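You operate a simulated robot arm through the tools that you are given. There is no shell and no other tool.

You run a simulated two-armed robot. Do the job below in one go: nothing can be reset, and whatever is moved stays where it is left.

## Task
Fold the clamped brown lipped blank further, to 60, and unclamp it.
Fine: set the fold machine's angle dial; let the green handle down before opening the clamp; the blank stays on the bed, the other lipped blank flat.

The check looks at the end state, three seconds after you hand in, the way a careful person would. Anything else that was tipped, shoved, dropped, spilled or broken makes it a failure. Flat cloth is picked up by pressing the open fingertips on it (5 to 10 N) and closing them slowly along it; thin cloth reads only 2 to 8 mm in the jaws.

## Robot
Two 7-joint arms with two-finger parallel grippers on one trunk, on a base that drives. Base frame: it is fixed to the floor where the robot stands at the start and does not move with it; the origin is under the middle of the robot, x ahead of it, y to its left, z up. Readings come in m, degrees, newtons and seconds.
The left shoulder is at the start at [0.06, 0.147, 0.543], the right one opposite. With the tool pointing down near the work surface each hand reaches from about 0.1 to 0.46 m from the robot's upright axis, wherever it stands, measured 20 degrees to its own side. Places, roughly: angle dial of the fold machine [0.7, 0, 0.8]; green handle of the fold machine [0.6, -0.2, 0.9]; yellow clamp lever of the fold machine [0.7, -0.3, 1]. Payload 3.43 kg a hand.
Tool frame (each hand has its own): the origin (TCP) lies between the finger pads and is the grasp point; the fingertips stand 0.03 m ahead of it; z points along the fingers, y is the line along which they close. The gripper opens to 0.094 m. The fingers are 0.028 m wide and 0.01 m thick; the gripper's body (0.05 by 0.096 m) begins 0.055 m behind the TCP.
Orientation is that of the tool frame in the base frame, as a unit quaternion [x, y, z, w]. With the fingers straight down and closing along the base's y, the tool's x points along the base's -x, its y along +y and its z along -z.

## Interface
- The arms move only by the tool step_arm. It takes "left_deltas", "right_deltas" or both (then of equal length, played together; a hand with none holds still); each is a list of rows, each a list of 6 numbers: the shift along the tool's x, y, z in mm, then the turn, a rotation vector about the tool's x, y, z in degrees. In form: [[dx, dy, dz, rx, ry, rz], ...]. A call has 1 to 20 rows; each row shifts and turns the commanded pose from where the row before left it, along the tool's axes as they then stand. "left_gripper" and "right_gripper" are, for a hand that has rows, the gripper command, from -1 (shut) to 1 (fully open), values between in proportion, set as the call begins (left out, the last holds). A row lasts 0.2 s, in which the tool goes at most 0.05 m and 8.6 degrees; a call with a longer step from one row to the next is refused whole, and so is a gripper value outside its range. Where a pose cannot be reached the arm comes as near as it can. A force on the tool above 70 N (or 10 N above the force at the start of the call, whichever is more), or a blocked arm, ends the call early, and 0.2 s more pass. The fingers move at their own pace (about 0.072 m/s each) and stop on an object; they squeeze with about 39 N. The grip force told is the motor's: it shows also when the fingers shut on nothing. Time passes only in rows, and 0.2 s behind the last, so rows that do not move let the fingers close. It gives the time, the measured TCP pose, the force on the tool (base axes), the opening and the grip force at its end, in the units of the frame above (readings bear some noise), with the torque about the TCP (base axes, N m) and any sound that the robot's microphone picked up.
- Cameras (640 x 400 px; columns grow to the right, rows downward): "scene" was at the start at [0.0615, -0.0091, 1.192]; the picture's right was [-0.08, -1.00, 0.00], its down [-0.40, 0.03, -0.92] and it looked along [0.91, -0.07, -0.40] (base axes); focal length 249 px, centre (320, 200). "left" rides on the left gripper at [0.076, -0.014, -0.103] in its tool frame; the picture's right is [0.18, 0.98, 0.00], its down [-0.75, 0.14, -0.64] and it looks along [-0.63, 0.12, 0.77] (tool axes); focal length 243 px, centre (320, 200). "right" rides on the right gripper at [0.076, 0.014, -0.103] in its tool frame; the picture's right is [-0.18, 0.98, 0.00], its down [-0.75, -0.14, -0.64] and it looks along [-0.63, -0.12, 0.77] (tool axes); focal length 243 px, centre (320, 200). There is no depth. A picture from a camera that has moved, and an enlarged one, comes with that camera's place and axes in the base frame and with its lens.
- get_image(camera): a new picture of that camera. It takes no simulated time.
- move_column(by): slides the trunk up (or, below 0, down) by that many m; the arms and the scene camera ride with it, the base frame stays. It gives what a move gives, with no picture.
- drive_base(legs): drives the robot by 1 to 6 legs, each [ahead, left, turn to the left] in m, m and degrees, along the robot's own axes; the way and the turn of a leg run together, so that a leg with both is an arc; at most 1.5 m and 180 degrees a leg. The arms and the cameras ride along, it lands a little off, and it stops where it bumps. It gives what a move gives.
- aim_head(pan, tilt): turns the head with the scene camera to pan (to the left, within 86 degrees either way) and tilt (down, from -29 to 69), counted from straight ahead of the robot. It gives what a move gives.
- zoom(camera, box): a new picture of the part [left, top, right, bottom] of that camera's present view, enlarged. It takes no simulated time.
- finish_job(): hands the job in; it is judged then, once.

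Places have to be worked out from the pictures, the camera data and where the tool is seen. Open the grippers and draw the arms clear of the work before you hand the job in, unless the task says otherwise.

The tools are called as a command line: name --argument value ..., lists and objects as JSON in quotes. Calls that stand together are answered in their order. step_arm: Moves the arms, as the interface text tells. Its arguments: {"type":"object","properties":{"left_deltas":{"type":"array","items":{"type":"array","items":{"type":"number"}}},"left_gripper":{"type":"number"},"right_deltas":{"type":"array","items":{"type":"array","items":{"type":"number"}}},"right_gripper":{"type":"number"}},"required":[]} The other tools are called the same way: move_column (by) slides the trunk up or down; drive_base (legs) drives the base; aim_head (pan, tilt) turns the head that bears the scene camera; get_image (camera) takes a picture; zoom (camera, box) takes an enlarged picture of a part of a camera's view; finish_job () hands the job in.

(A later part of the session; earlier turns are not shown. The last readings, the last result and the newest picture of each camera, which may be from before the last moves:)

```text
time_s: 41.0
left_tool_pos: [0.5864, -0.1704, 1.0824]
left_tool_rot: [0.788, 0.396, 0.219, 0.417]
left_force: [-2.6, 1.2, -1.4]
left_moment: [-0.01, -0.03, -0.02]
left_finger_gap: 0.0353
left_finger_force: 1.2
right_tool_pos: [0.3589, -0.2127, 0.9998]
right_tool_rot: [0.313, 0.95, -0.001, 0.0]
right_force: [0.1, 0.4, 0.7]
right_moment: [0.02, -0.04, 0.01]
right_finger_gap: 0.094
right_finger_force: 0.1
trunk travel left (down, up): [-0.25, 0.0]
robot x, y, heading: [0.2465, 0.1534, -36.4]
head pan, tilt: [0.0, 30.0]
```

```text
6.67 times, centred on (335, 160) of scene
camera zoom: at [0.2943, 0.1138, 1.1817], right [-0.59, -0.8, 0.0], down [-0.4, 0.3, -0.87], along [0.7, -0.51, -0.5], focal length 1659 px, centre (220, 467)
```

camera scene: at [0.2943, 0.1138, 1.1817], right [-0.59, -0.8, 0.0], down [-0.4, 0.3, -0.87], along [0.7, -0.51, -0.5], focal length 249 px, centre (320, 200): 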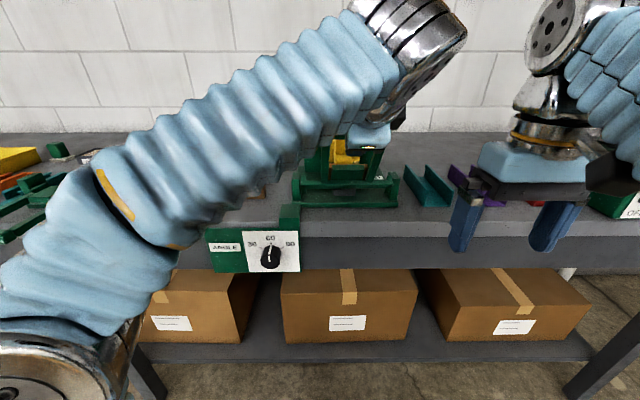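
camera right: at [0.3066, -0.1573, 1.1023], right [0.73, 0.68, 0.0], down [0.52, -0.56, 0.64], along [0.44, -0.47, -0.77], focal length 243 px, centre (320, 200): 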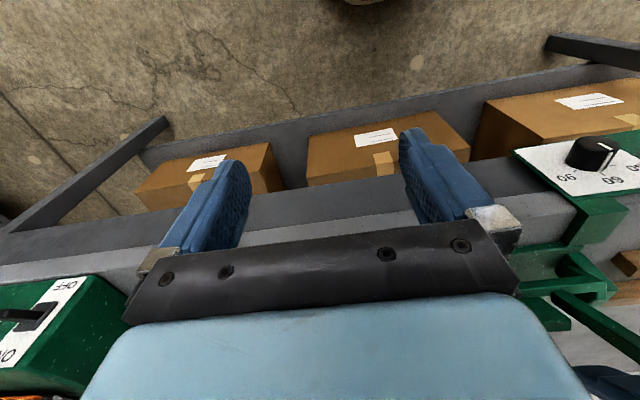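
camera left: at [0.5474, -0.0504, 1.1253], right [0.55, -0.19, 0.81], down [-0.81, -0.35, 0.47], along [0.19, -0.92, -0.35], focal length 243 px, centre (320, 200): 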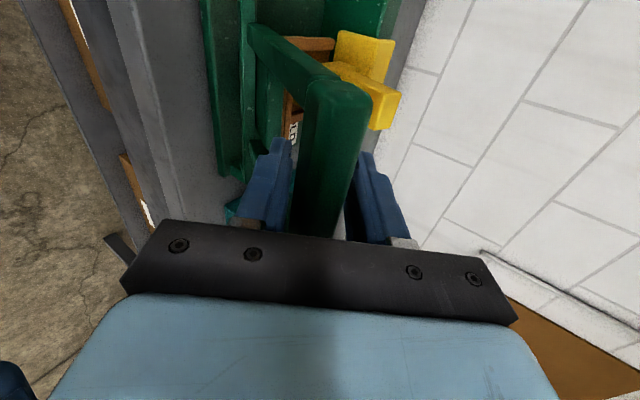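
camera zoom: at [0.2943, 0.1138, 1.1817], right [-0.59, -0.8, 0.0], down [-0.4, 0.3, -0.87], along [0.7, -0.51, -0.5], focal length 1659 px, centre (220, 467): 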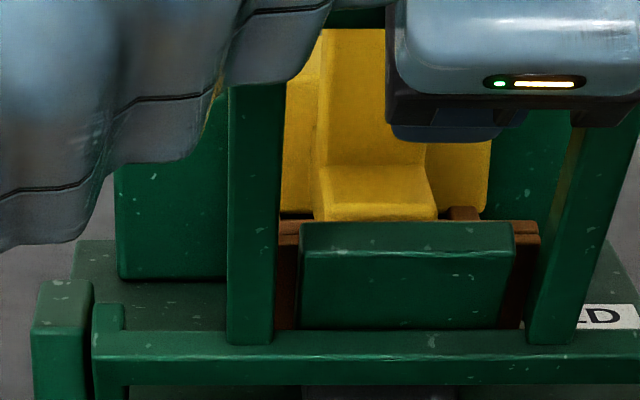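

Measured from the side arm and leaf, the handle is near 60° (±3°). I keep inching up in 3 mm steps to feel the dial's stop.

step_arm --left_deltas '[[0, 2.7, 1.5, -0.3, 0, 0]]'

zoom --camera "scene" --box '[300, 130, 370, 190]'

```text
time_s: 41.4
left_tool_pos: [0.5887, -0.1727, 1.0832]
left_tool_rot: [0.787, 0.396, 0.221, 0.419]
left_force: [-5.2, 3.7, -4.3]
left_moment: [-0.07, -0.01, 0.08]
left_finger_gap: 0.038
left_finger_force: 3.4
right_tool_pos: [0.3595, -0.2119, 0.9988]
right_tool_rot: [0.313, 0.95, 0.0, 0.0]
right_force: [-0.9, 0.0, 1.0]
right_moment: [-0.02, 0.03, -0.01]
right_finger_gap: 0.0941
right_finger_force: 0.1
trunk travel left (down, up): [-0.25, 0.0]
robot x, y, heading: [0.2484, 0.151, -36.5]
head pan, tilt: [0.0, 30.0]
```

```text
6.67 times, centred on (335, 160) of scene
camera zoom: at [0.2941, 0.114, 1.1816], right [-0.59, -0.8, 0.0], down [-0.4, 0.3, -0.87], along [0.7, -0.51, -0.5], focal length 1659 px, centre (220, 467)
```

zoom: 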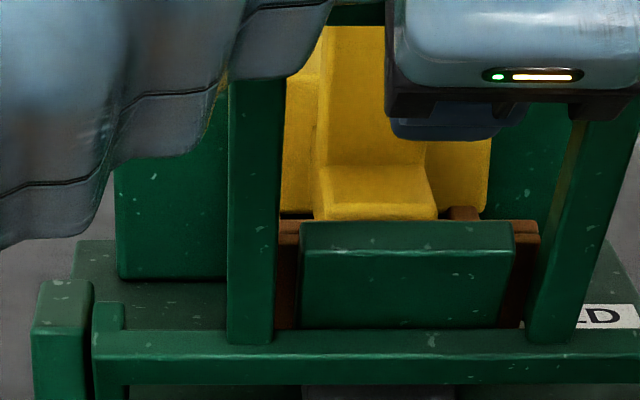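

Force jumped from about 3 N to 8 N and the leaf didn't move: this is the stop. I press 3 mm more to confirm and seat the fold.

step_arm --left_deltas '[[0, 2.7, 1.5, 0, 0, 0], [0, 0, 0, 0, 0, 0]]'

zoom --camera "scene" --box '[300, 130, 370, 190]'

zoom --camera "left" --box '[190, 0, 430, 240]'

```text
time_s: 42.0
left_tool_pos: [0.5895, -0.1742, 1.0854]
left_tool_rot: [0.787, 0.395, 0.22, 0.419]
left_force: [-9.6, 9.2, -9.6]
left_moment: [-0.17, -0.07, 0.13]
left_finger_gap: 0.0427
left_finger_force: 7.7
right_tool_pos: [0.3577, -0.2122, 1.0003]
right_tool_rot: [0.312, 0.95, 0.001, 0.0]
right_force: [0.2, 0.1, -0.6]
right_moment: [0.01, 0.0, -0.01]
right_finger_gap: 0.0939
right_finger_force: 0.0
trunk travel left (down, up): [-0.25, 0.0]
robot x, y, heading: [0.2464, 0.1528, -36.5]
head pan, tilt: [0.0, 30.0]
```

```text
6.67 times, centred on (335, 160) of scene
camera zoom: at [0.2936, 0.1145, 1.1816], right [-0.59, -0.8, 0.0], down [-0.4, 0.3, -0.87], along [0.7, -0.51, -0.5], focal length 1659 px, centre (220, 467)
```

zoom: 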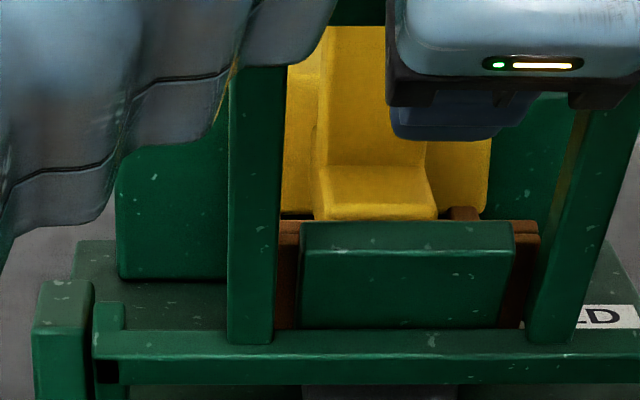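

```text
1.67 times, centred on (310, 120) of left
camera zoom: at [0.5571, -0.058, 1.131], right [0.54, -0.18, 0.82], down [-0.82, -0.34, 0.46], along [0.2, -0.92, -0.33], focal length 404 px, centre (337, 333)
```

zoom: 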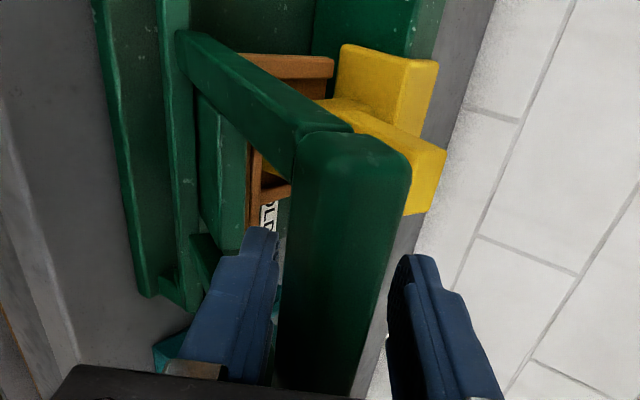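

Force rose to 16 N with the leaf still: firmly at the 60° stop. Now I let the handle down along the arc, first 10° to check it follows.

step_arm --left_deltas '[[0, -6.2, -6.6, 0, 0, 0], [0, -6.2, -6.6, 0, 0, 0], [0, -13.5, -4.9, 0, 0, 0], [0, -13.5, -4.9, 0, 0, 0], [0, 0, 0, 0, 0, 0]]'

get_image --camera "left"

zoom --camera "scene" --box '[290, 110, 420, 220]'

```text
time_s: 43.2
left_tool_pos: [0.5586, -0.1499, 1.0649]
left_tool_rot: [0.787, 0.395, 0.22, 0.419]
left_force: [0.0, -0.6, 0.1]
left_moment: [-0.01, 0.02, 0.03]
left_finger_gap: 0.034
left_finger_force: 0.6
right_tool_pos: [0.3591, -0.2126, 0.9989]
right_tool_rot: [0.312, 0.95, 0.0, 0.0]
right_force: [-0.1, 0.1, -1.0]
right_moment: [0.0, 0.0, -0.03]
right_finger_gap: 0.094
right_finger_force: 0.0
trunk travel left (down, up): [-0.25, 0.0]
robot x, y, heading: [0.2468, 0.1509, -36.4]
head pan, tilt: [0.0, 30.0]
```

```text
taken
camera left: at [0.5254, -0.0347, 1.1103], right [0.54, -0.18, 0.82], down [-0.82, -0.34, 0.46], along [0.2, -0.92, -0.33], focal length 243 px, centre (320, 200)
```

left: 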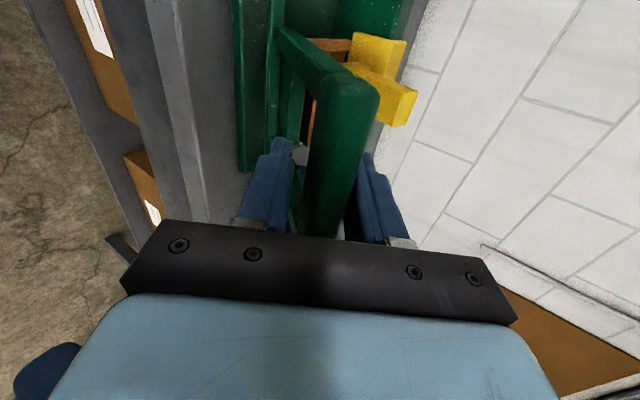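

```text
3.64 times, centred on (355, 165) of scene
camera zoom: at [0.2945, 0.1138, 1.1816], right [-0.59, -0.8, 0.0], down [-0.4, 0.3, -0.87], along [0.7, -0.51, -0.5], focal length 905 px, centre (193, 327)
```

zoom: 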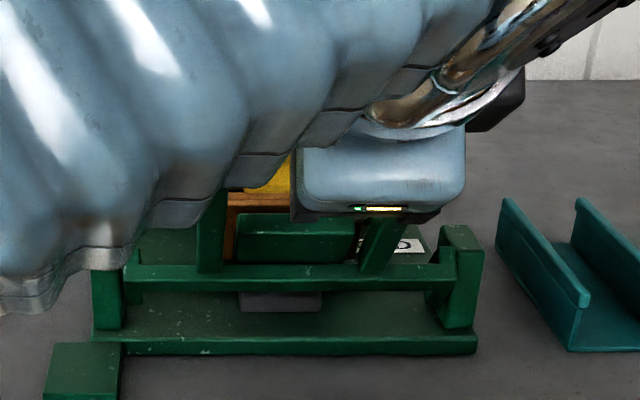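

The handle comes down with the cage, no force. I continue down to about 30°.

step_arm --left_deltas '[[0, -14.1, -2.5, 0, 0, 0], [0, -14.1, -2.4, 0, 0, 0], [0, -14.4, 0, 0, 0, 0], [0, -14.4, 0, 0, 0, 0], [0, 0, 0, 0, 0, 0]]'

get_image --camera "left"

```text
time_s: 44.4
left_tool_pos: [0.5299, -0.1284, 1.0196]
left_tool_rot: [0.787, 0.395, 0.221, 0.419]
left_force: [-0.9, -0.7, 0.4]
left_moment: [-0.01, 0.03, -0.01]
left_finger_gap: 0.0337
left_finger_force: 0.0
right_tool_pos: [0.3595, -0.2136, 0.9994]
right_tool_rot: [0.313, 0.95, 0.0, 0.0]
right_force: [-0.2, -0.2, -0.4]
right_moment: [0.0, 0.0, 0.01]
right_finger_gap: 0.0943
right_finger_force: 0.1
trunk travel left (down, up): [-0.25, 0.0]
robot x, y, heading: [0.2467, 0.1525, -36.5]
head pan, tilt: [0.0, 30.0]
```

```text
taken
camera left: at [0.4969, -0.0129, 1.0661], right [0.54, -0.18, 0.82], down [-0.82, -0.34, 0.46], along [0.2, -0.92, -0.33], focal length 243 px, centre (320, 200)
```

left: 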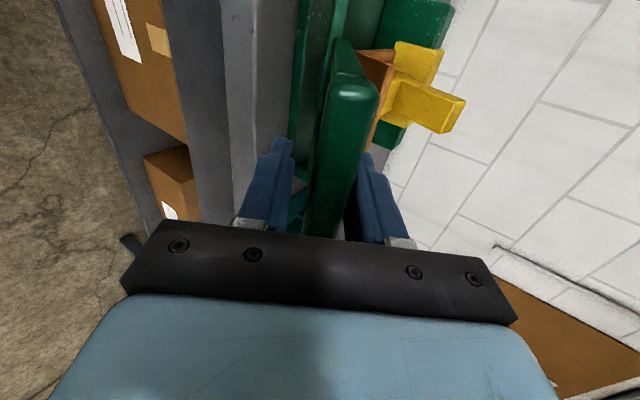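

The handle keeps following. I lower it through the remaining 30°.

step_arm --left_deltas '[[0, -14.1, 2.5, 0, 0, 0], [0, -14.1, 2.5, 0, 0, 0], [0, -13.5, 5, 0, 0, 0], [0, -13.5, 5, 0, 0, 0], [0, 0, 0, 0, 0, 0]]'

step_arm --left_deltas '[[0, -6.2, 3.6, 0, 0, 0], [0, -6.2, 3.6, 0, 0, 0], [0, -6.2, 3.6, 0, 0, 0], [0, 0, 0, 0, 0, 0]]'

get_image --camera "left"

zoom --camera "scene" --box '[280, 110, 430, 250]'

```text
time_s: 45.6
left_tool_pos: [0.5151, -0.1186, 0.9658]
left_tool_rot: [0.787, 0.395, 0.22, 0.42]
left_force: [0.1, -0.1, 0.3]
left_moment: [-0.03, -0.02, 0.02]
left_finger_gap: 0.0341
left_finger_force: 0.1
right_tool_pos: [0.3589, -0.2122, 0.9991]
right_tool_rot: [0.312, 0.95, 0.0, 0.0]
right_force: [0.0, 0.4, 1.1]
right_moment: [0.06, 0.02, -0.01]
right_finger_gap: 0.0938
right_finger_force: 0.1
trunk travel left (down, up): [-0.25, 0.0]
robot x, y, heading: [0.2451, 0.1499, -36.3]
head pan, tilt: [0.0, 30.0]
```

```text
time_s: 46.6
left_tool_pos: [0.5144, -0.1178, 0.9441]
left_tool_rot: [0.787, 0.396, 0.221, 0.419]
left_force: [0.4, -0.1, -1.0]
left_moment: [0.02, 0.03, 0.01]
left_finger_gap: 0.034
left_finger_force: 0.0
right_tool_pos: [0.359, -0.2138, 0.9996]
right_tool_rot: [0.312, 0.95, 0.0, 0.0]
right_force: [-0.2, 0.9, 0.4]
right_moment: [0.01, 0.0, -0.02]
right_finger_gap: 0.094
right_finger_force: 0.0
trunk travel left (down, up): [-0.25, 0.0]
robot x, y, heading: [0.2472, 0.152, -36.1]
head pan, tilt: [0.0, 30.0]
```

```text
taken
camera left: at [0.4822, -0.0006, 0.9902], right [0.54, -0.18, 0.82], down [-0.82, -0.34, 0.46], along [0.2, -0.92, -0.33], focal length 243 px, centre (320, 200)
```

left: 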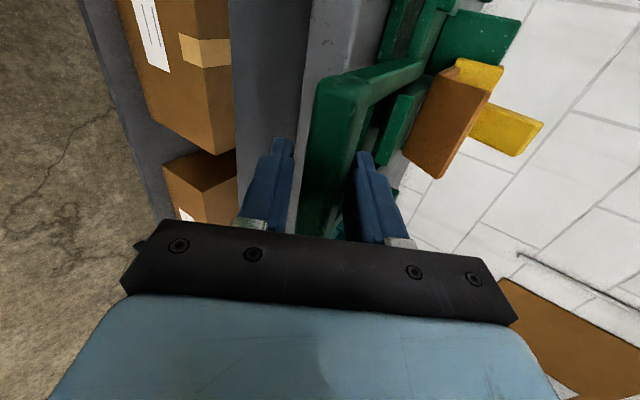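

```text
2.86 times, centred on (355, 180) of scene
camera zoom: at [0.2945, 0.1138, 1.1816], right [-0.59, -0.8, 0.0], down [-0.4, 0.3, -0.87], along [0.7, -0.51, -0.5], focal length 711 px, centre (220, 257)
```

zoom: 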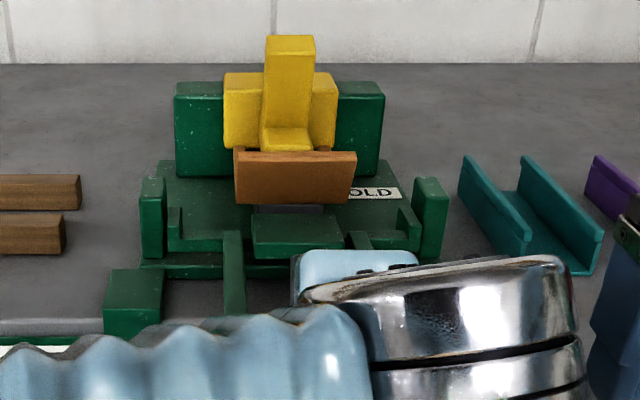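

The flap now stands at about 60° and the leaf is down again. I lower another 8 mm to make sure the handle is fully at rest.

step_arm --left_deltas '[[0, -3.4, 2.2, 0, 0, 0], [0, -3.4, 2.2, 0, 0, 0], [0, 0, 0, 0, 0, 0]]'

zoom --camera "left" --box '[230, 40, 430, 240]'

```text
time_s: 47.4
left_tool_pos: [0.5142, -0.1155, 0.9357]
left_tool_rot: [0.787, 0.395, 0.22, 0.419]
left_force: [0.0, 0.4, -0.1]
left_moment: [0.01, 0.0, 0.0]
left_finger_gap: 0.0338
left_finger_force: 0.1
right_tool_pos: [0.359, -0.2129, 0.9994]
right_tool_rot: [0.313, 0.95, -0.001, 0.0]
right_force: [0.4, 1.2, -0.6]
right_moment: [-0.03, -0.01, 0.0]
right_finger_gap: 0.094
right_finger_force: 0.0
trunk travel left (down, up): [-0.25, 0.0]
robot x, y, heading: [0.246, 0.1538, -36.4]
head pan, tilt: [0.0, 30.0]
```

```text
2.00 times, centred on (330, 140) of left
camera zoom: at [0.482, -0.0003, 0.982], right [0.54, -0.18, 0.82], down [-0.82, -0.34, 0.46], along [0.2, -0.92, -0.33], focal length 485 px, centre (300, 320)
```

zoom: 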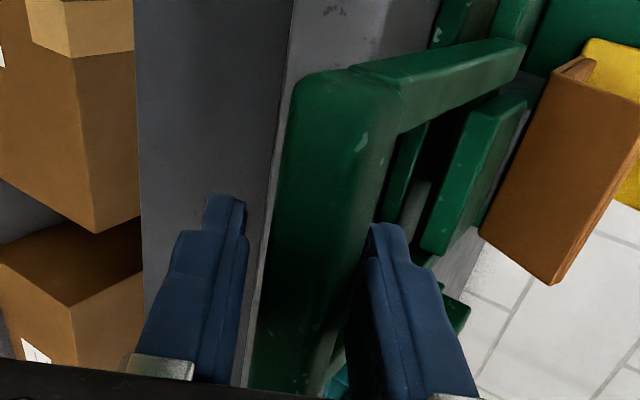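

The bar seems back at its rest height. I press down 7 mm more with the upper finger to confirm it rests against its stop.

step_arm --left_deltas '[[0, -3, 2, 0, 0, 0], [0, -3, 2, 0, 0, 0], [0, 0, 0, 0, 0, 0]]'

zoom --camera "left" --box '[230, 40, 430, 240]'

```text
time_s: 48.2
left_tool_pos: [0.5114, -0.1152, 0.9317]
left_tool_rot: [0.786, 0.396, 0.219, 0.421]
left_force: [-6.5, 6.7, 24.2]
left_moment: [-0.46, -0.22, -0.19]
left_finger_gap: 0.042
left_finger_force: 7.4
right_tool_pos: [0.3579, -0.2121, 1.0003]
right_tool_rot: [0.312, 0.95, -0.001, 0.001]
right_force: [0.5, 0.7, -1.4]
right_moment: [0.0, -0.02, 0.02]
right_finger_gap: 0.0941
right_finger_force: 0.0
trunk travel left (down, up): [-0.25, 0.0]
robot x, y, heading: [0.2515, 0.1508, -36.4]
head pan, tilt: [0.0, 30.0]
```

```text
2.00 times, centred on (330, 140) of left
camera zoom: at [0.4805, 0.0011, 0.9766], right [0.54, -0.18, 0.82], down [-0.82, -0.34, 0.46], along [0.2, -0.92, -0.33], focal length 485 px, centre (300, 320)
```

zoom: 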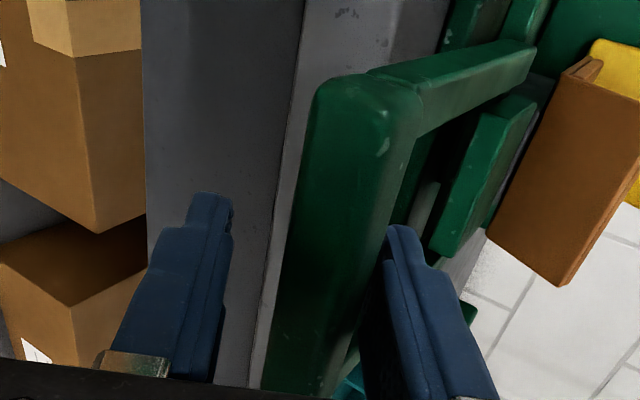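

The handle is firmly on its rest stop (24 N reaction). I relieve the pressure, then open the fingers and back out.

step_arm --left_deltas '[[0, 4, -2.5, 0, 0, 0], [0, 4, -2.5, 0, 0, 0], [0, 0, 0, 0, 0, 0]]'

step_arm --left_deltas '[[0, 0, 0, 0, 0, 0], [0, 0, 0, 0, 0, 0], [0, 0, 0, 0, 0, 0], [0, 0, 0, 0, 0, 0]]' --left_gripper 1

get_image --camera "left"

```text
time_s: 49.0
left_tool_pos: [0.515, -0.1177, 0.9382]
left_tool_rot: [0.787, 0.396, 0.221, 0.418]
left_force: [0.4, 0.5, 0.1]
left_moment: [0.01, 0.03, 0.04]
left_finger_gap: 0.0338
left_finger_force: 0.1
right_tool_pos: [0.3592, -0.2131, 1.0008]
right_tool_rot: [0.312, 0.95, 0.0, 0.0]
right_force: [0.5, 0.0, -0.1]
right_moment: [-0.02, -0.04, -0.01]
right_finger_gap: 0.094
right_finger_force: 0.0
trunk travel left (down, up): [-0.25, 0.0]
robot x, y, heading: [0.2481, 0.1487, -36.7]
head pan, tilt: [0.0, 30.0]
```

```text
time_s: 50.0
left_tool_pos: [0.5148, -0.1171, 0.9382]
left_tool_rot: [0.787, 0.396, 0.221, 0.419]
left_force: [0.2, 0.7, -0.3]
left_moment: [-0.01, -0.03, 0.02]
left_finger_gap: 0.0939
left_finger_force: 0.0
right_tool_pos: [0.3584, -0.2133, 1.0003]
right_tool_rot: [0.312, 0.95, 0.0, 0.001]
right_force: [-0.5, -0.2, 0.3]
right_moment: [-0.05, -0.01, -0.01]
right_finger_gap: 0.0939
right_finger_force: 0.0
trunk travel left (down, up): [-0.25, 0.0]
robot x, y, heading: [0.2437, 0.1512, -36.4]
head pan, tilt: [0.0, 30.0]
```

```text
taken
camera left: at [0.4822, -0.0005, 0.9841], right [0.54, -0.18, 0.82], down [-0.82, -0.34, 0.46], along [0.2, -0.92, -0.33], focal length 243 px, centre (320, 200)
```

left: 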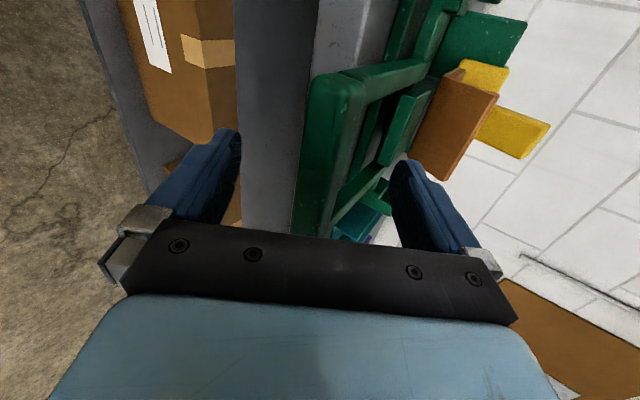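

Fingers are wide open around the bar with clearance. I withdraw along the finger direction in small rows.

step_arm --left_deltas '[[0, 0, -15, 0, 0, 0], [0, 0, -15, 0, 0, 0], [0, 0, -15, 0, 0, 0], [0, 0, -15, 0, 0, 0]]'

get_image --camera "left"

```text
time_s: 51.0
left_tool_pos: [0.4747, -0.0868, 0.9722]
left_tool_rot: [0.787, 0.396, 0.222, 0.418]
left_force: [-0.2, 0.4, 0.9]
left_moment: [0.01, -0.01, 0.01]
left_finger_gap: 0.0939
left_finger_force: 0.0
right_tool_pos: [0.3589, -0.2138, 0.9993]
right_tool_rot: [0.312, 0.95, 0.0, 0.0]
right_force: [0.1, -0.9, -0.6]
right_moment: [-0.03, 0.0, -0.04]
right_finger_gap: 0.094
right_finger_force: 0.1
trunk travel left (down, up): [-0.25, 0.0]
robot x, y, heading: [0.2484, 0.1512, -36.3]
head pan, tilt: [0.0, 30.0]
```

```text
taken
camera left: at [0.4416, 0.0289, 1.0169], right [0.54, -0.18, 0.82], down [-0.82, -0.34, 0.46], along [0.2, -0.92, -0.33], focal length 243 px, centre (320, 200)
```

left: 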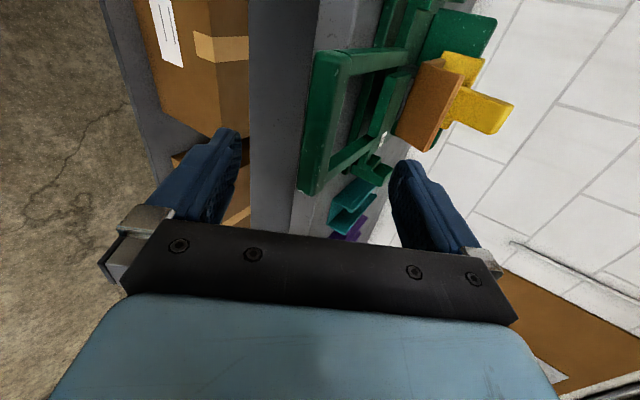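

The hand is clear and the handle is down. I zoom the side view to understand the yellow clamp before planning the push.

zoom --camera "left" --box '[370, 0, 540, 170]'

zoom --camera "scene" --box '[290, 100, 410, 220]'

```text
2.35 times, centred on (455, 85) of left
camera zoom: at [0.4416, 0.0289, 1.0169], right [0.54, -0.18, 0.82], down [-0.82, -0.34, 0.46], along [0.2, -0.92, -0.33], focal length 571 px, centre (2, 471)
```

zoom: 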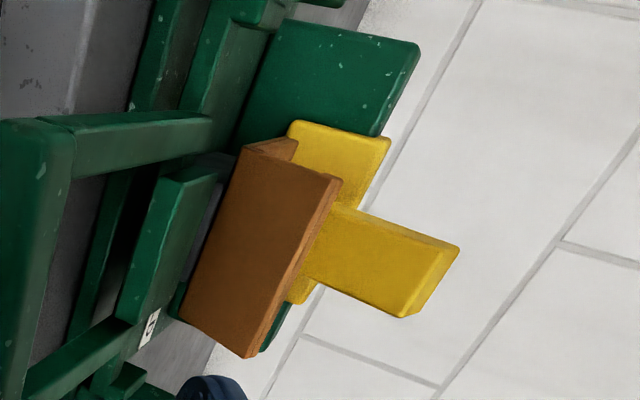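

```text
3.33 times, centred on (350, 160) of scene
camera zoom: at [0.2946, 0.1137, 1.1816], right [-0.59, -0.8, 0.0], down [-0.4, 0.3, -0.87], along [0.7, -0.51, -0.5], focal length 829 px, centre (220, 333)
```

zoom: 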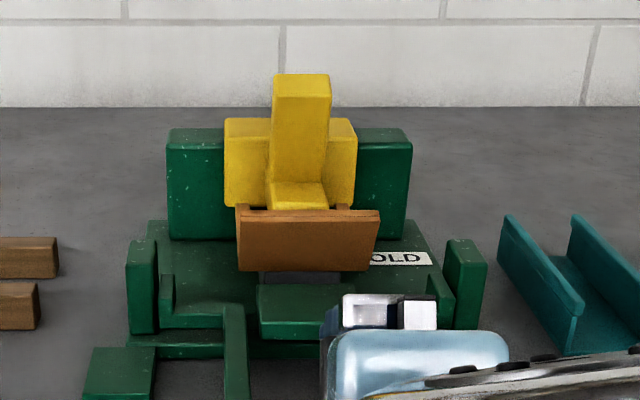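

The lever leans about 25° toward me with its foot on the blank; it must open by pushing its top back. I raise the left hand straight up clear of the handle and close its fingers.

step_arm --left_deltas '[[0, 20.9, -13.6, 0, 0, 0], [0, 20.9, -13.6, 0, 0, 0], [0, 20.9, -13.6, 0, 0, 0], [0, 20.9, -13.6, 0, 0, 0]]' --left_gripper -1

get_image --camera "scene"

```text
time_s: 52.0
left_tool_pos: [0.4734, -0.087, 1.0711]
left_tool_rot: [0.787, 0.396, 0.221, 0.419]
left_force: [0.1, 0.1, 0.2]
left_moment: [0.03, 0.03, 0.0]
left_finger_gap: 0.0
left_finger_force: 33.2
right_tool_pos: [0.3594, -0.2126, 1.0001]
right_tool_rot: [0.312, 0.95, 0.001, 0.0]
right_force: [0.2, 0.0, -0.4]
right_moment: [-0.02, -0.03, -0.03]
right_finger_gap: 0.0943
right_finger_force: 0.0
trunk travel left (down, up): [-0.25, 0.0]
robot x, y, heading: [0.2446, 0.1493, -36.5]
head pan, tilt: [0.0, 30.0]
```

```text
taken
camera scene: at [0.2945, 0.1138, 1.1816], right [-0.59, -0.8, 0.0], down [-0.4, 0.3, -0.87], along [0.7, -0.51, -0.5], focal length 249 px, centre (320, 200)
```

scene: 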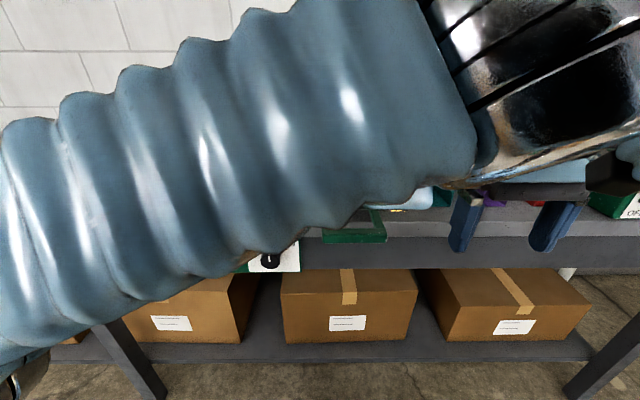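

The left arm blocks the scene view, so I'll push with the right hand and use the left camera as an observer. I move the left hand 190 mm left and pitch the right hand up to point forward-down, both clear above the bench.

step_arm --left_deltas '[[27, 0, 0, 0, 0, 0], [27, 0, 0, 0, 0, 0], [27, 0, 0, 0, 0, 0], [27, 0, 0, 0, 0, 0], [27, 0, 0, 0, 0, 0], [27, 0, 0, 0, 0, 0], [27, 0, 0, 0, 0, 0]]' --right_deltas '[[-3, 0, -8, 0, -8, 0], [-4.1, 0, -7.5, 0, -8, 0], [-5.1, 0, -6.9, 0, -8, 0], [-6, 0, -6.1, 0, -8, 0], [-6.7, 0, -5.2, 0, -8, 0], [-7.4, 0, -4.2, 0, -8, 0], [-7.9, 0, -3.2, 0, -8, 0]]' --right_gripper -1

get_image --camera "scene"

get_image --camera "left"

get_image --camera "right"

```text
time_s: 53.6
left_tool_pos: [0.5862, 0.0639, 1.0746]
left_tool_rot: [0.787, 0.395, 0.221, 0.419]
left_force: [-0.1, 0.3, 1.1]
left_moment: [0.03, -0.01, 0.02]
left_finger_gap: 0.0002
left_finger_force: 33.0
right_tool_pos: [0.3758, -0.225, 1.0561]
right_tool_rot: [0.275, 0.838, -0.147, 0.447]
right_force: [-0.2, -0.3, -0.1]
right_moment: [0.0, 0.01, 0.03]
right_finger_gap: 0.0001
right_finger_force: 33.5
trunk travel left (down, up): [-0.25, 0.0]
robot x, y, heading: [0.2464, 0.1498, -36.4]
head pan, tilt: [0.0, 30.0]
```

```text
taken
camera scene: at [0.2945, 0.1137, 1.1817], right [-0.59, -0.8, 0.0], down [-0.4, 0.3, -0.87], along [0.7, -0.51, -0.5], focal length 249 px, centre (320, 200)
```

scene: 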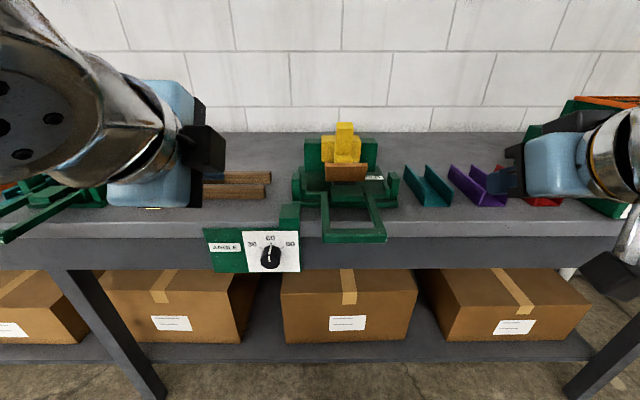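

```text
taken
camera left: at [0.5534, 0.1798, 1.1202], right [0.54, -0.18, 0.82], down [-0.82, -0.34, 0.46], along [0.2, -0.92, -0.34], focal length 243 px, centre (320, 200)
```

left: 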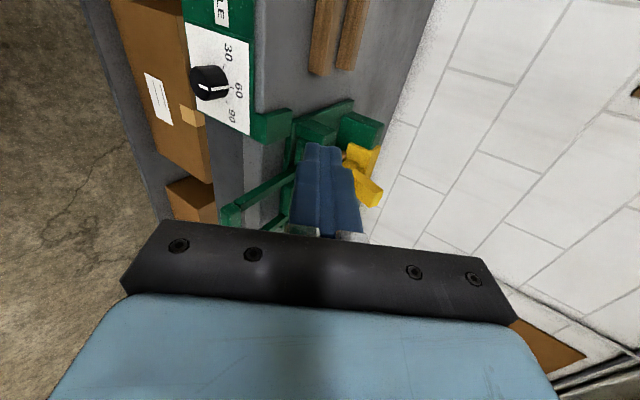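

```text
taken
camera right: at [0.2821, -0.1393, 1.05], right [0.67, 0.73, 0.15], down [-0.17, -0.05, 0.98], along [0.72, -0.68, 0.1], focal length 243 px, centre (320, 200)
```

right: 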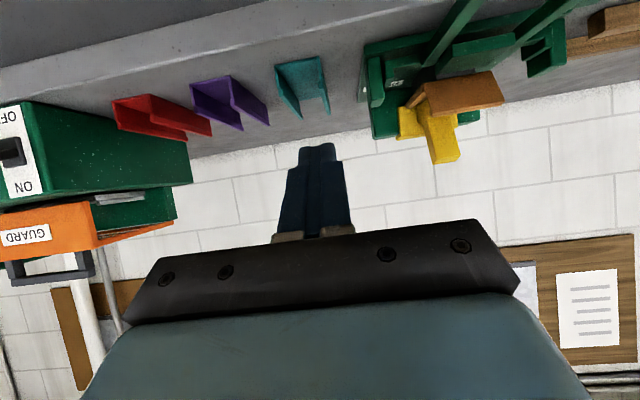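

Now the scene is clear. I zoom both the scene and right cameras on the clamp.

zoom --camera "right" --box '[350, 20, 560, 170]'

zoom --camera "scene" --box '[285, 105, 405, 205]'

```text
2.67 times, centred on (455, 95) of right
camera zoom: at [0.2821, -0.1393, 1.05], right [0.67, 0.73, 0.15], down [-0.17, -0.05, 0.98], along [0.72, -0.68, 0.1], focal length 647 px, centre (-40, 480)
```

zoom: 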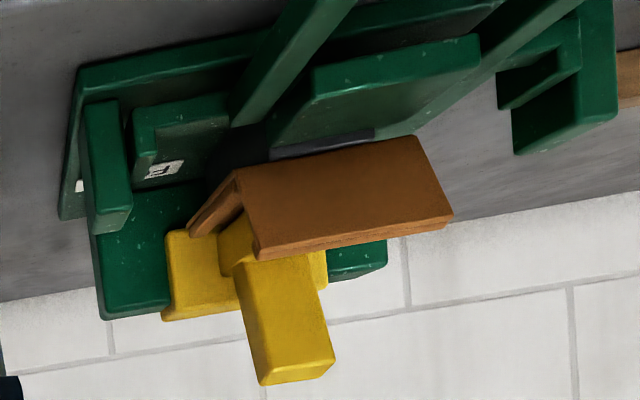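

```text
4.00 times, centred on (345, 155) of scene
camera zoom: at [0.2945, 0.1137, 1.1817], right [-0.59, -0.8, 0.0], down [-0.4, 0.3, -0.87], along [0.7, -0.51, -0.5], focal length 995 px, centre (220, 380)
```

zoom: 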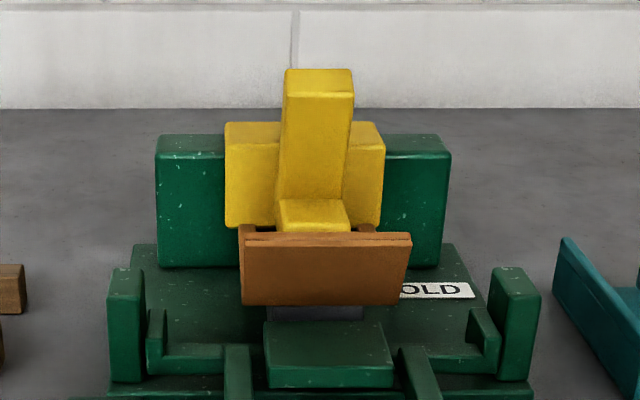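

Both hands are high and clear, so I drive 0.13 m closer to bring the lever into reach.

drive_base --legs '[[0.13, 0, 0]]'

get_image --camera "scene"

get_image --camera "right"

```text
time_s: 54.9
left_tool_pos: [0.6909, -0.0147, 1.0743]
left_tool_rot: [0.787, 0.395, 0.22, 0.419]
left_force: [0.1, 0.3, -0.2]
left_moment: [0.0, 0.0, -0.03]
left_finger_gap: 0.0
left_finger_force: 33.1
right_tool_pos: [0.4812, -0.3041, 1.0569]
right_tool_rot: [0.277, 0.839, -0.147, 0.446]
right_force: [-0.3, 0.8, -0.4]
right_moment: [0.0, -0.04, 0.03]
right_finger_gap: 0.0
right_finger_force: 33.2
trunk travel left (down, up): [-0.25, 0.0]
robot x, y, heading: [0.354, 0.0714, -36.5]
head pan, tilt: [0.0, 30.0]
```

```text
taken
camera scene: at [0.4001, 0.0356, 1.1817], right [-0.6, -0.8, 0.0], down [-0.4, 0.3, -0.87], along [0.7, -0.52, -0.5], focal length 249 px, centre (320, 200)
```

scene: 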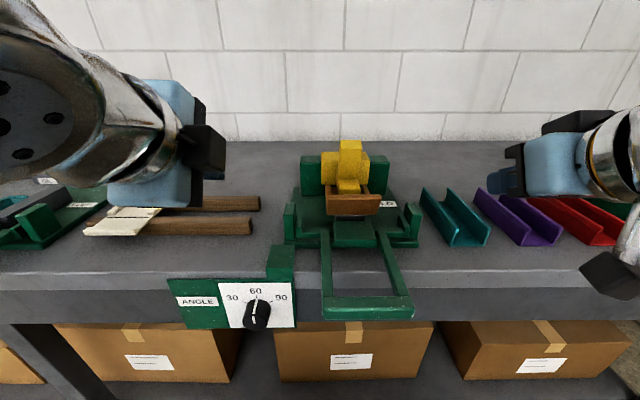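

```text
taken
camera right: at [0.3874, -0.2175, 1.0501], right [0.67, 0.73, 0.15], down [-0.17, -0.05, 0.98], along [0.72, -0.68, 0.09], focal length 243 px, centre (320, 200)
```

right: 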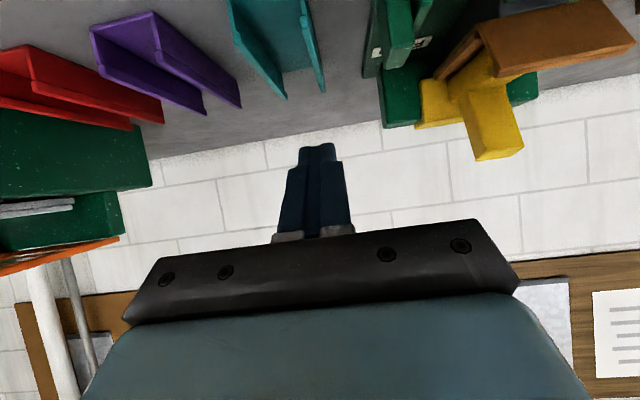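

I zoom both cameras on the lever to locate its front face and top from this closer stance.

zoom --camera "scene" --box '[295, 130, 405, 220]'

zoom --camera "right" --box '[370, 0, 640, 180]'

```text
4.44 times, centred on (350, 175) of scene
camera zoom: at [0.4001, 0.0356, 1.1817], right [-0.6, -0.8, 0.0], down [-0.4, 0.3, -0.87], along [0.7, -0.52, -0.5], focal length 1106 px, centre (187, 311)
```

zoom: 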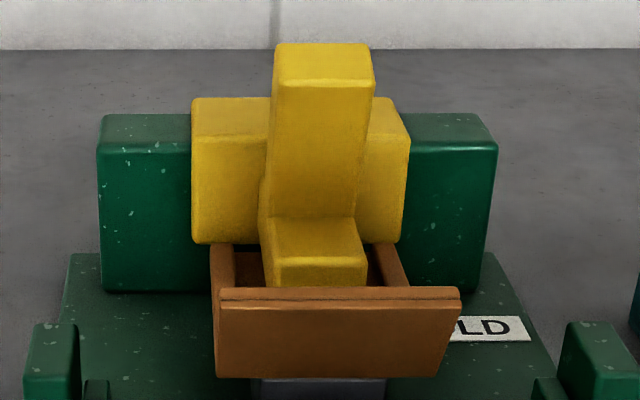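

```text
2.22 times, centred on (505, 90) of right
camera zoom: at [0.3874, -0.2175, 1.0501], right [0.67, 0.73, 0.15], down [-0.17, -0.05, 0.98], along [0.72, -0.68, 0.09], focal length 539 px, centre (-91, 444)
```

zoom: 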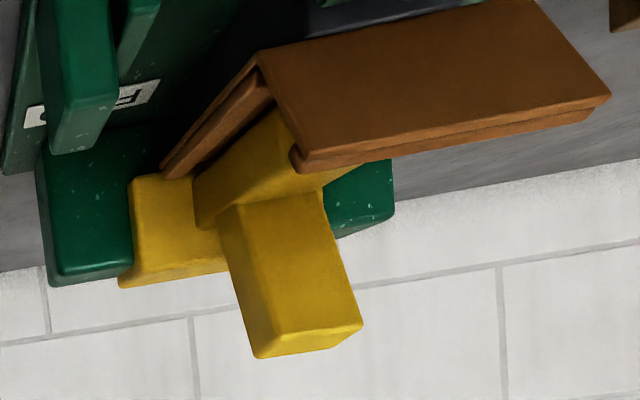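

Lever face runs from (N 0.720, z 0.987) to (0.7025, 1.0485), pivot likely near N≈0.757, z≈0.99 in the yellow barrel. I place the left hand as an observer: forward 100 mm, yaw 45° right, fingers open.

step_arm --left_deltas '[[0, 13.8, 20.9, 0, 0, 0], [0, 13.8, 20.9, 0, 0, 0], [0, 13.8, 20.9, 0, 0, 0], [0, 13.8, 20.9, 0, 0, 0], [0, 0, 0, 0, -6.26, 4.13], [0, 0, 0, 0, -6.26, 4.13], [0, 0, 0, 0, -6.26, 4.13], [0, 0, 0, 0, -6.26, 4.13], [0, 0, 0, 0, -6.26, 4.13], [0, 0, 0, 0, -6.26, 4.13]]' --left_gripper 1

get_image --camera "left"

get_image --camera "scene"

```text
time_s: 57.1
left_tool_pos: [0.7719, -0.0747, 1.0747]
left_tool_rot: [0.881, 0.065, 0.041, 0.467]
left_force: [0.0, -0.4, 0.8]
left_moment: [0.0, -0.01, 0.02]
left_finger_gap: 0.094
left_finger_force: 0.1
right_tool_pos: [0.481, -0.3026, 1.0557]
right_tool_rot: [0.277, 0.838, -0.148, 0.446]
right_force: [0.0, 1.4, -0.2]
right_moment: [0.02, -0.02, 0.0]
right_finger_gap: 0.0002
right_finger_force: 33.0
trunk travel left (down, up): [-0.25, 0.0]
robot x, y, heading: [0.3483, 0.0713, -36.4]
head pan, tilt: [0.0, 30.0]
```

```text
taken
camera left: at [0.8312, 0.0289, 1.121], right [0.26, -0.52, 0.82], down [-0.82, 0.33, 0.47], along [-0.51, -0.79, -0.34], focal length 243 px, centre (320, 200)
```

left: 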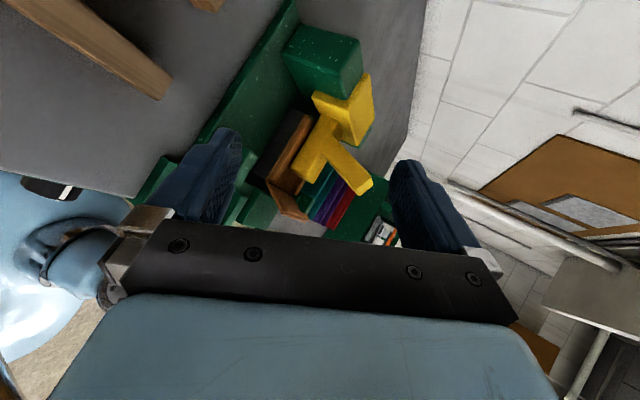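

```text
taken
camera scene: at [0.4002, 0.0355, 1.1817], right [-0.6, -0.8, 0.0], down [-0.4, 0.3, -0.87], along [0.7, -0.52, -0.5], focal length 249 px, centre (320, 200)
```

scene: 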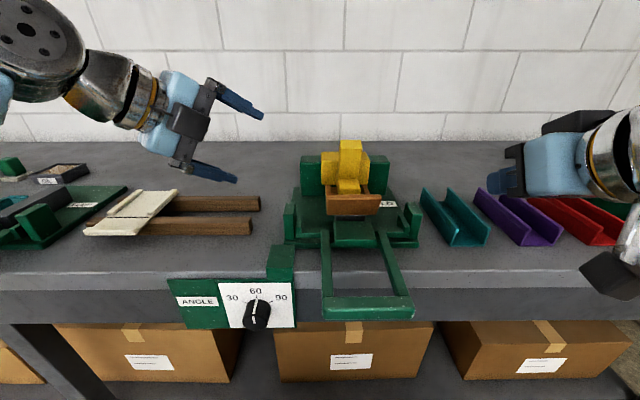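

Excellent side view. I zoom in on the clamp from the side to pin down its geometry.

zoom --camera "left" --box '[230, 20, 410, 250]'

```text
1.74 times, centred on (320, 135) of left
camera zoom: at [0.8312, 0.0289, 1.121], right [0.26, -0.52, 0.82], down [-0.82, 0.33, 0.47], along [-0.51, -0.79, -0.34], focal length 422 px, centre (320, 313)
```

zoom: 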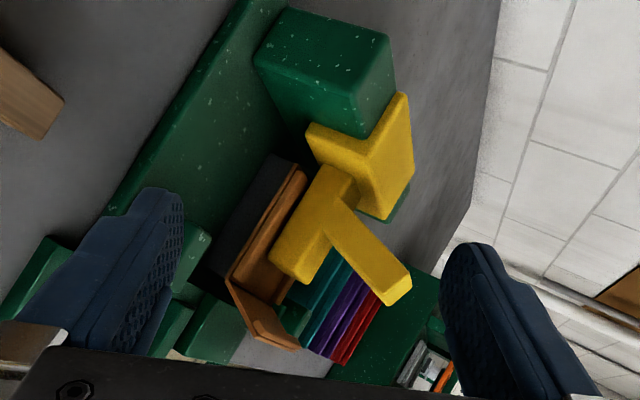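

The side view shows the barrel (pivot) further back, around N≈0.80, z≈0.975, so the lever top must swing up and back. I roll the right hand -90° so its camera is off to the side, staying clear.

step_arm --right_deltas '[[0, 0, -1, 0, 0, -8.2], [0, 0, -1, 0, 0, -8.2], [0, 0, -1, 0, 0, -8.2], [0, 0, -1, 0, 0, -8.2], [0, 0, -1, 0, 0, -8.2], [0, 0, -1, 0, 0, -8.2], [0, 0, 0, 0, 0, -8.2], [0, 0, 0, 0, 0, -8.2], [0, 0, 0, 0, 0, -8.2], [0, 0, 0, 0, 0, -8.2], [0, 0, 0, 0, 0, -8]]'

get_image --camera "scene"

get_image --camera "right"

```text
time_s: 59.5
left_tool_pos: [0.7719, -0.0746, 1.0751]
left_tool_rot: [0.881, 0.065, 0.041, 0.467]
left_force: [-1.5, -0.3, 0.7]
left_moment: [-0.01, -0.02, 0.0]
left_finger_gap: 0.0939
left_finger_force: 0.0
right_tool_pos: [0.4769, -0.3005, 1.0589]
right_tool_rot: [-0.398, 0.788, -0.419, 0.21]
right_force: [0.1, 0.1, 1.0]
right_moment: [-0.02, 0.01, -0.01]
right_finger_gap: 0.0002
right_finger_force: 33.5
trunk travel left (down, up): [-0.25, 0.0]
robot x, y, heading: [0.3484, 0.0728, -36.4]
head pan, tilt: [0.0, 30.0]
```

```text
taken
camera scene: at [0.4003, 0.0355, 1.1817], right [-0.6, -0.8, 0.0], down [-0.4, 0.3, -0.87], along [0.7, -0.52, -0.5], focal length 249 px, centre (320, 200)
```

scene: 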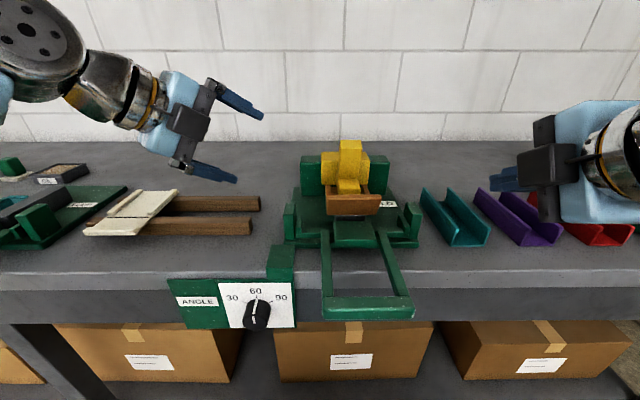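

```text
taken
camera right: at [0.3577, -0.3078, 1.1053], right [-0.33, 0.47, -0.82], down [0.08, 0.88, 0.47], along [0.94, 0.09, -0.33], focal length 243 px, centre (320, 200)
```

right: 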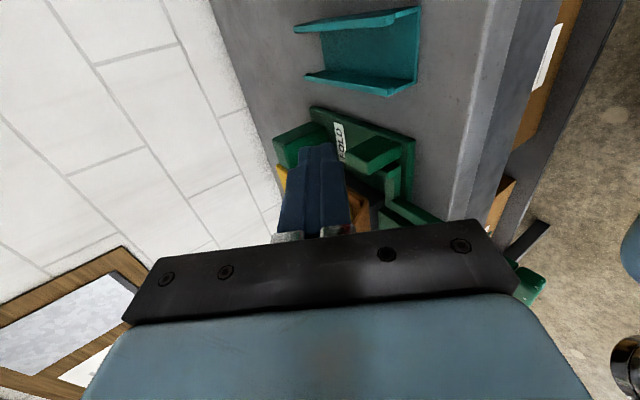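

Good: pitch 34°, heading aligned, camera on the outside. I raise 10 mm and slide 173 mm left, in front of the lever and above the flap.

step_arm --right_deltas '[[0, -8.3, -5.6, 0, 0, 0], [-28.8, 0, 0, 0, 0, 0], [-28.8, 0, 0, 0, 0, 0], [-28.8, 0, 0, 0, 0, 0], [-28.8, 0, 0, 0, 0, 0], [-28.8, 0, 0, 0, 0, 0], [-28.8, 0, 0, 0, 0, 0], [0, 0, 0, 0, 0, 0]]'

get_image --camera "scene"

get_image --camera "left"

get_image --camera "right"

```text
time_s: 61.3
left_tool_pos: [0.7719, -0.0734, 1.0747]
left_tool_rot: [0.881, 0.066, 0.039, 0.467]
left_force: [0.7, 0.7, 0.3]
left_moment: [0.0, 0.02, -0.01]
left_finger_gap: 0.094
left_finger_force: 0.0
right_tool_pos: [0.5821, -0.1629, 1.0691]
right_tool_rot: [-0.398, 0.788, -0.42, 0.211]
right_force: [-0.6, 0.0, 0.0]
right_moment: [-0.04, -0.02, 0.04]
right_finger_gap: 0.0001
right_finger_force: 33.0
trunk travel left (down, up): [-0.25, 0.0]
robot x, y, heading: [0.3527, 0.0749, -36.5]
head pan, tilt: [0.0, 30.0]
```

```text
taken
camera scene: at [0.4005, 0.0355, 1.1816], right [-0.6, -0.8, 0.0], down [-0.4, 0.3, -0.87], along [0.7, -0.52, -0.5], focal length 249 px, centre (320, 200)
```

scene: 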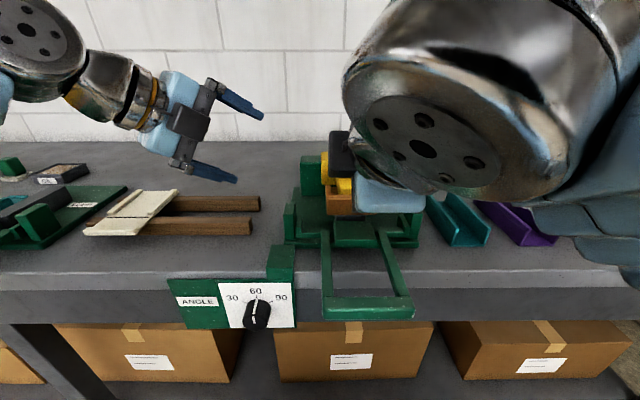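

```text
taken
camera left: at [0.8313, 0.0289, 1.1207], right [0.26, -0.52, 0.82], down [-0.82, 0.33, 0.47], along [-0.51, -0.79, -0.34], focal length 243 px, centre (320, 200)
```

left: 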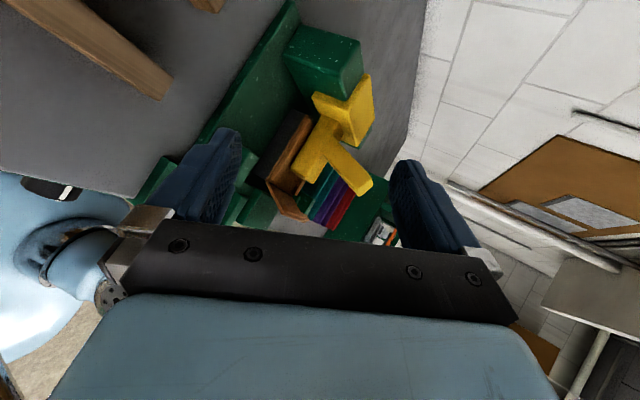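

```text
taken
camera right: at [0.4615, -0.1689, 1.1148], right [-0.33, 0.47, -0.81], down [0.08, 0.88, 0.48], along [0.94, 0.09, -0.33], focal length 243 px, centre (320, 200)
```

right: 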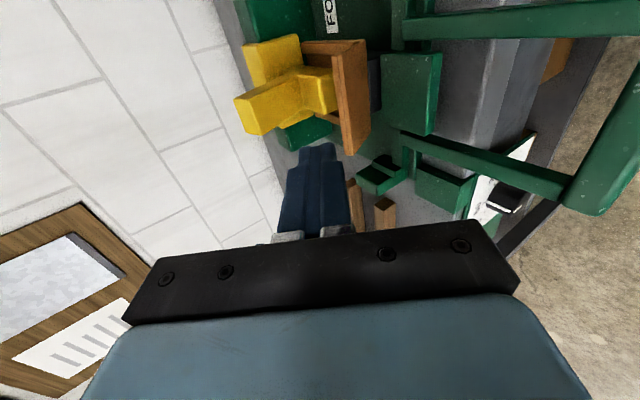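

The right hand is lined up with the lever (U=-0.216). I move to just short of the lever face: about 90 mm forward, 24 mm down, above the flap.

step_arm --right_deltas '[[0, -6.1, 17.7, 0, 0, 0], [0, -6.1, 17.7, 0, 0, 0], [0, -6.1, 17.7, 0, 0, 0], [0, -6.1, 17.7, 0, 0, 0], [0, -6.1, 17.7, 0, 0, 0], [0, 0, 0, 0, 0, 0]]'

get_image --camera "left"

get_image --camera "right"

```text
time_s: 62.7
left_tool_pos: [0.7724, -0.0744, 1.075]
left_tool_rot: [0.881, 0.065, 0.042, 0.467]
left_force: [-0.4, 0.0, -0.8]
left_moment: [-0.01, 0.0, -0.04]
left_finger_gap: 0.094
left_finger_force: 0.1
right_tool_pos: [0.6538, -0.2168, 1.0448]
right_tool_rot: [-0.398, 0.788, -0.419, 0.212]
right_force: [0.3, -0.3, -0.1]
right_moment: [0.0, 0.01, 0.07]
right_finger_gap: 0.0003
right_finger_force: 32.6
trunk travel left (down, up): [-0.25, 0.0]
robot x, y, heading: [0.351, 0.0712, -36.4]
head pan, tilt: [0.0, 30.0]
```

```text
taken
camera left: at [0.8313, 0.0289, 1.1208], right [0.26, -0.52, 0.82], down [-0.82, 0.33, 0.47], along [-0.51, -0.79, -0.34], focal length 243 px, centre (320, 200)
```

left: 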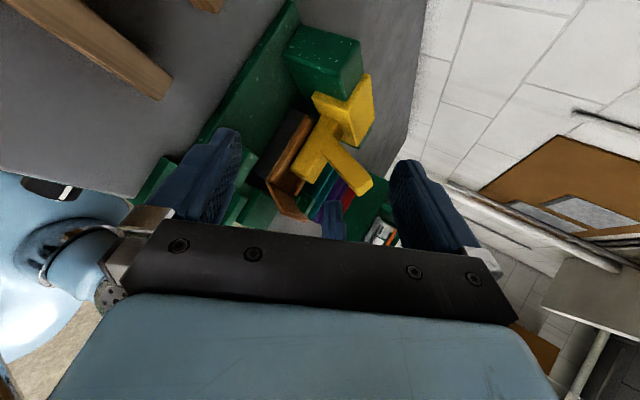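

```text
taken
camera right: at [0.5339, -0.2231, 1.0906], right [-0.33, 0.47, -0.81], down [0.08, 0.88, 0.48], along [0.94, 0.09, -0.33], focal length 243 px, centre (320, 200)
```

right: 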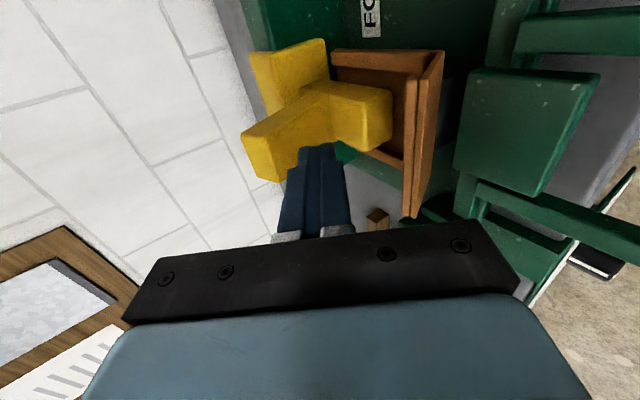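

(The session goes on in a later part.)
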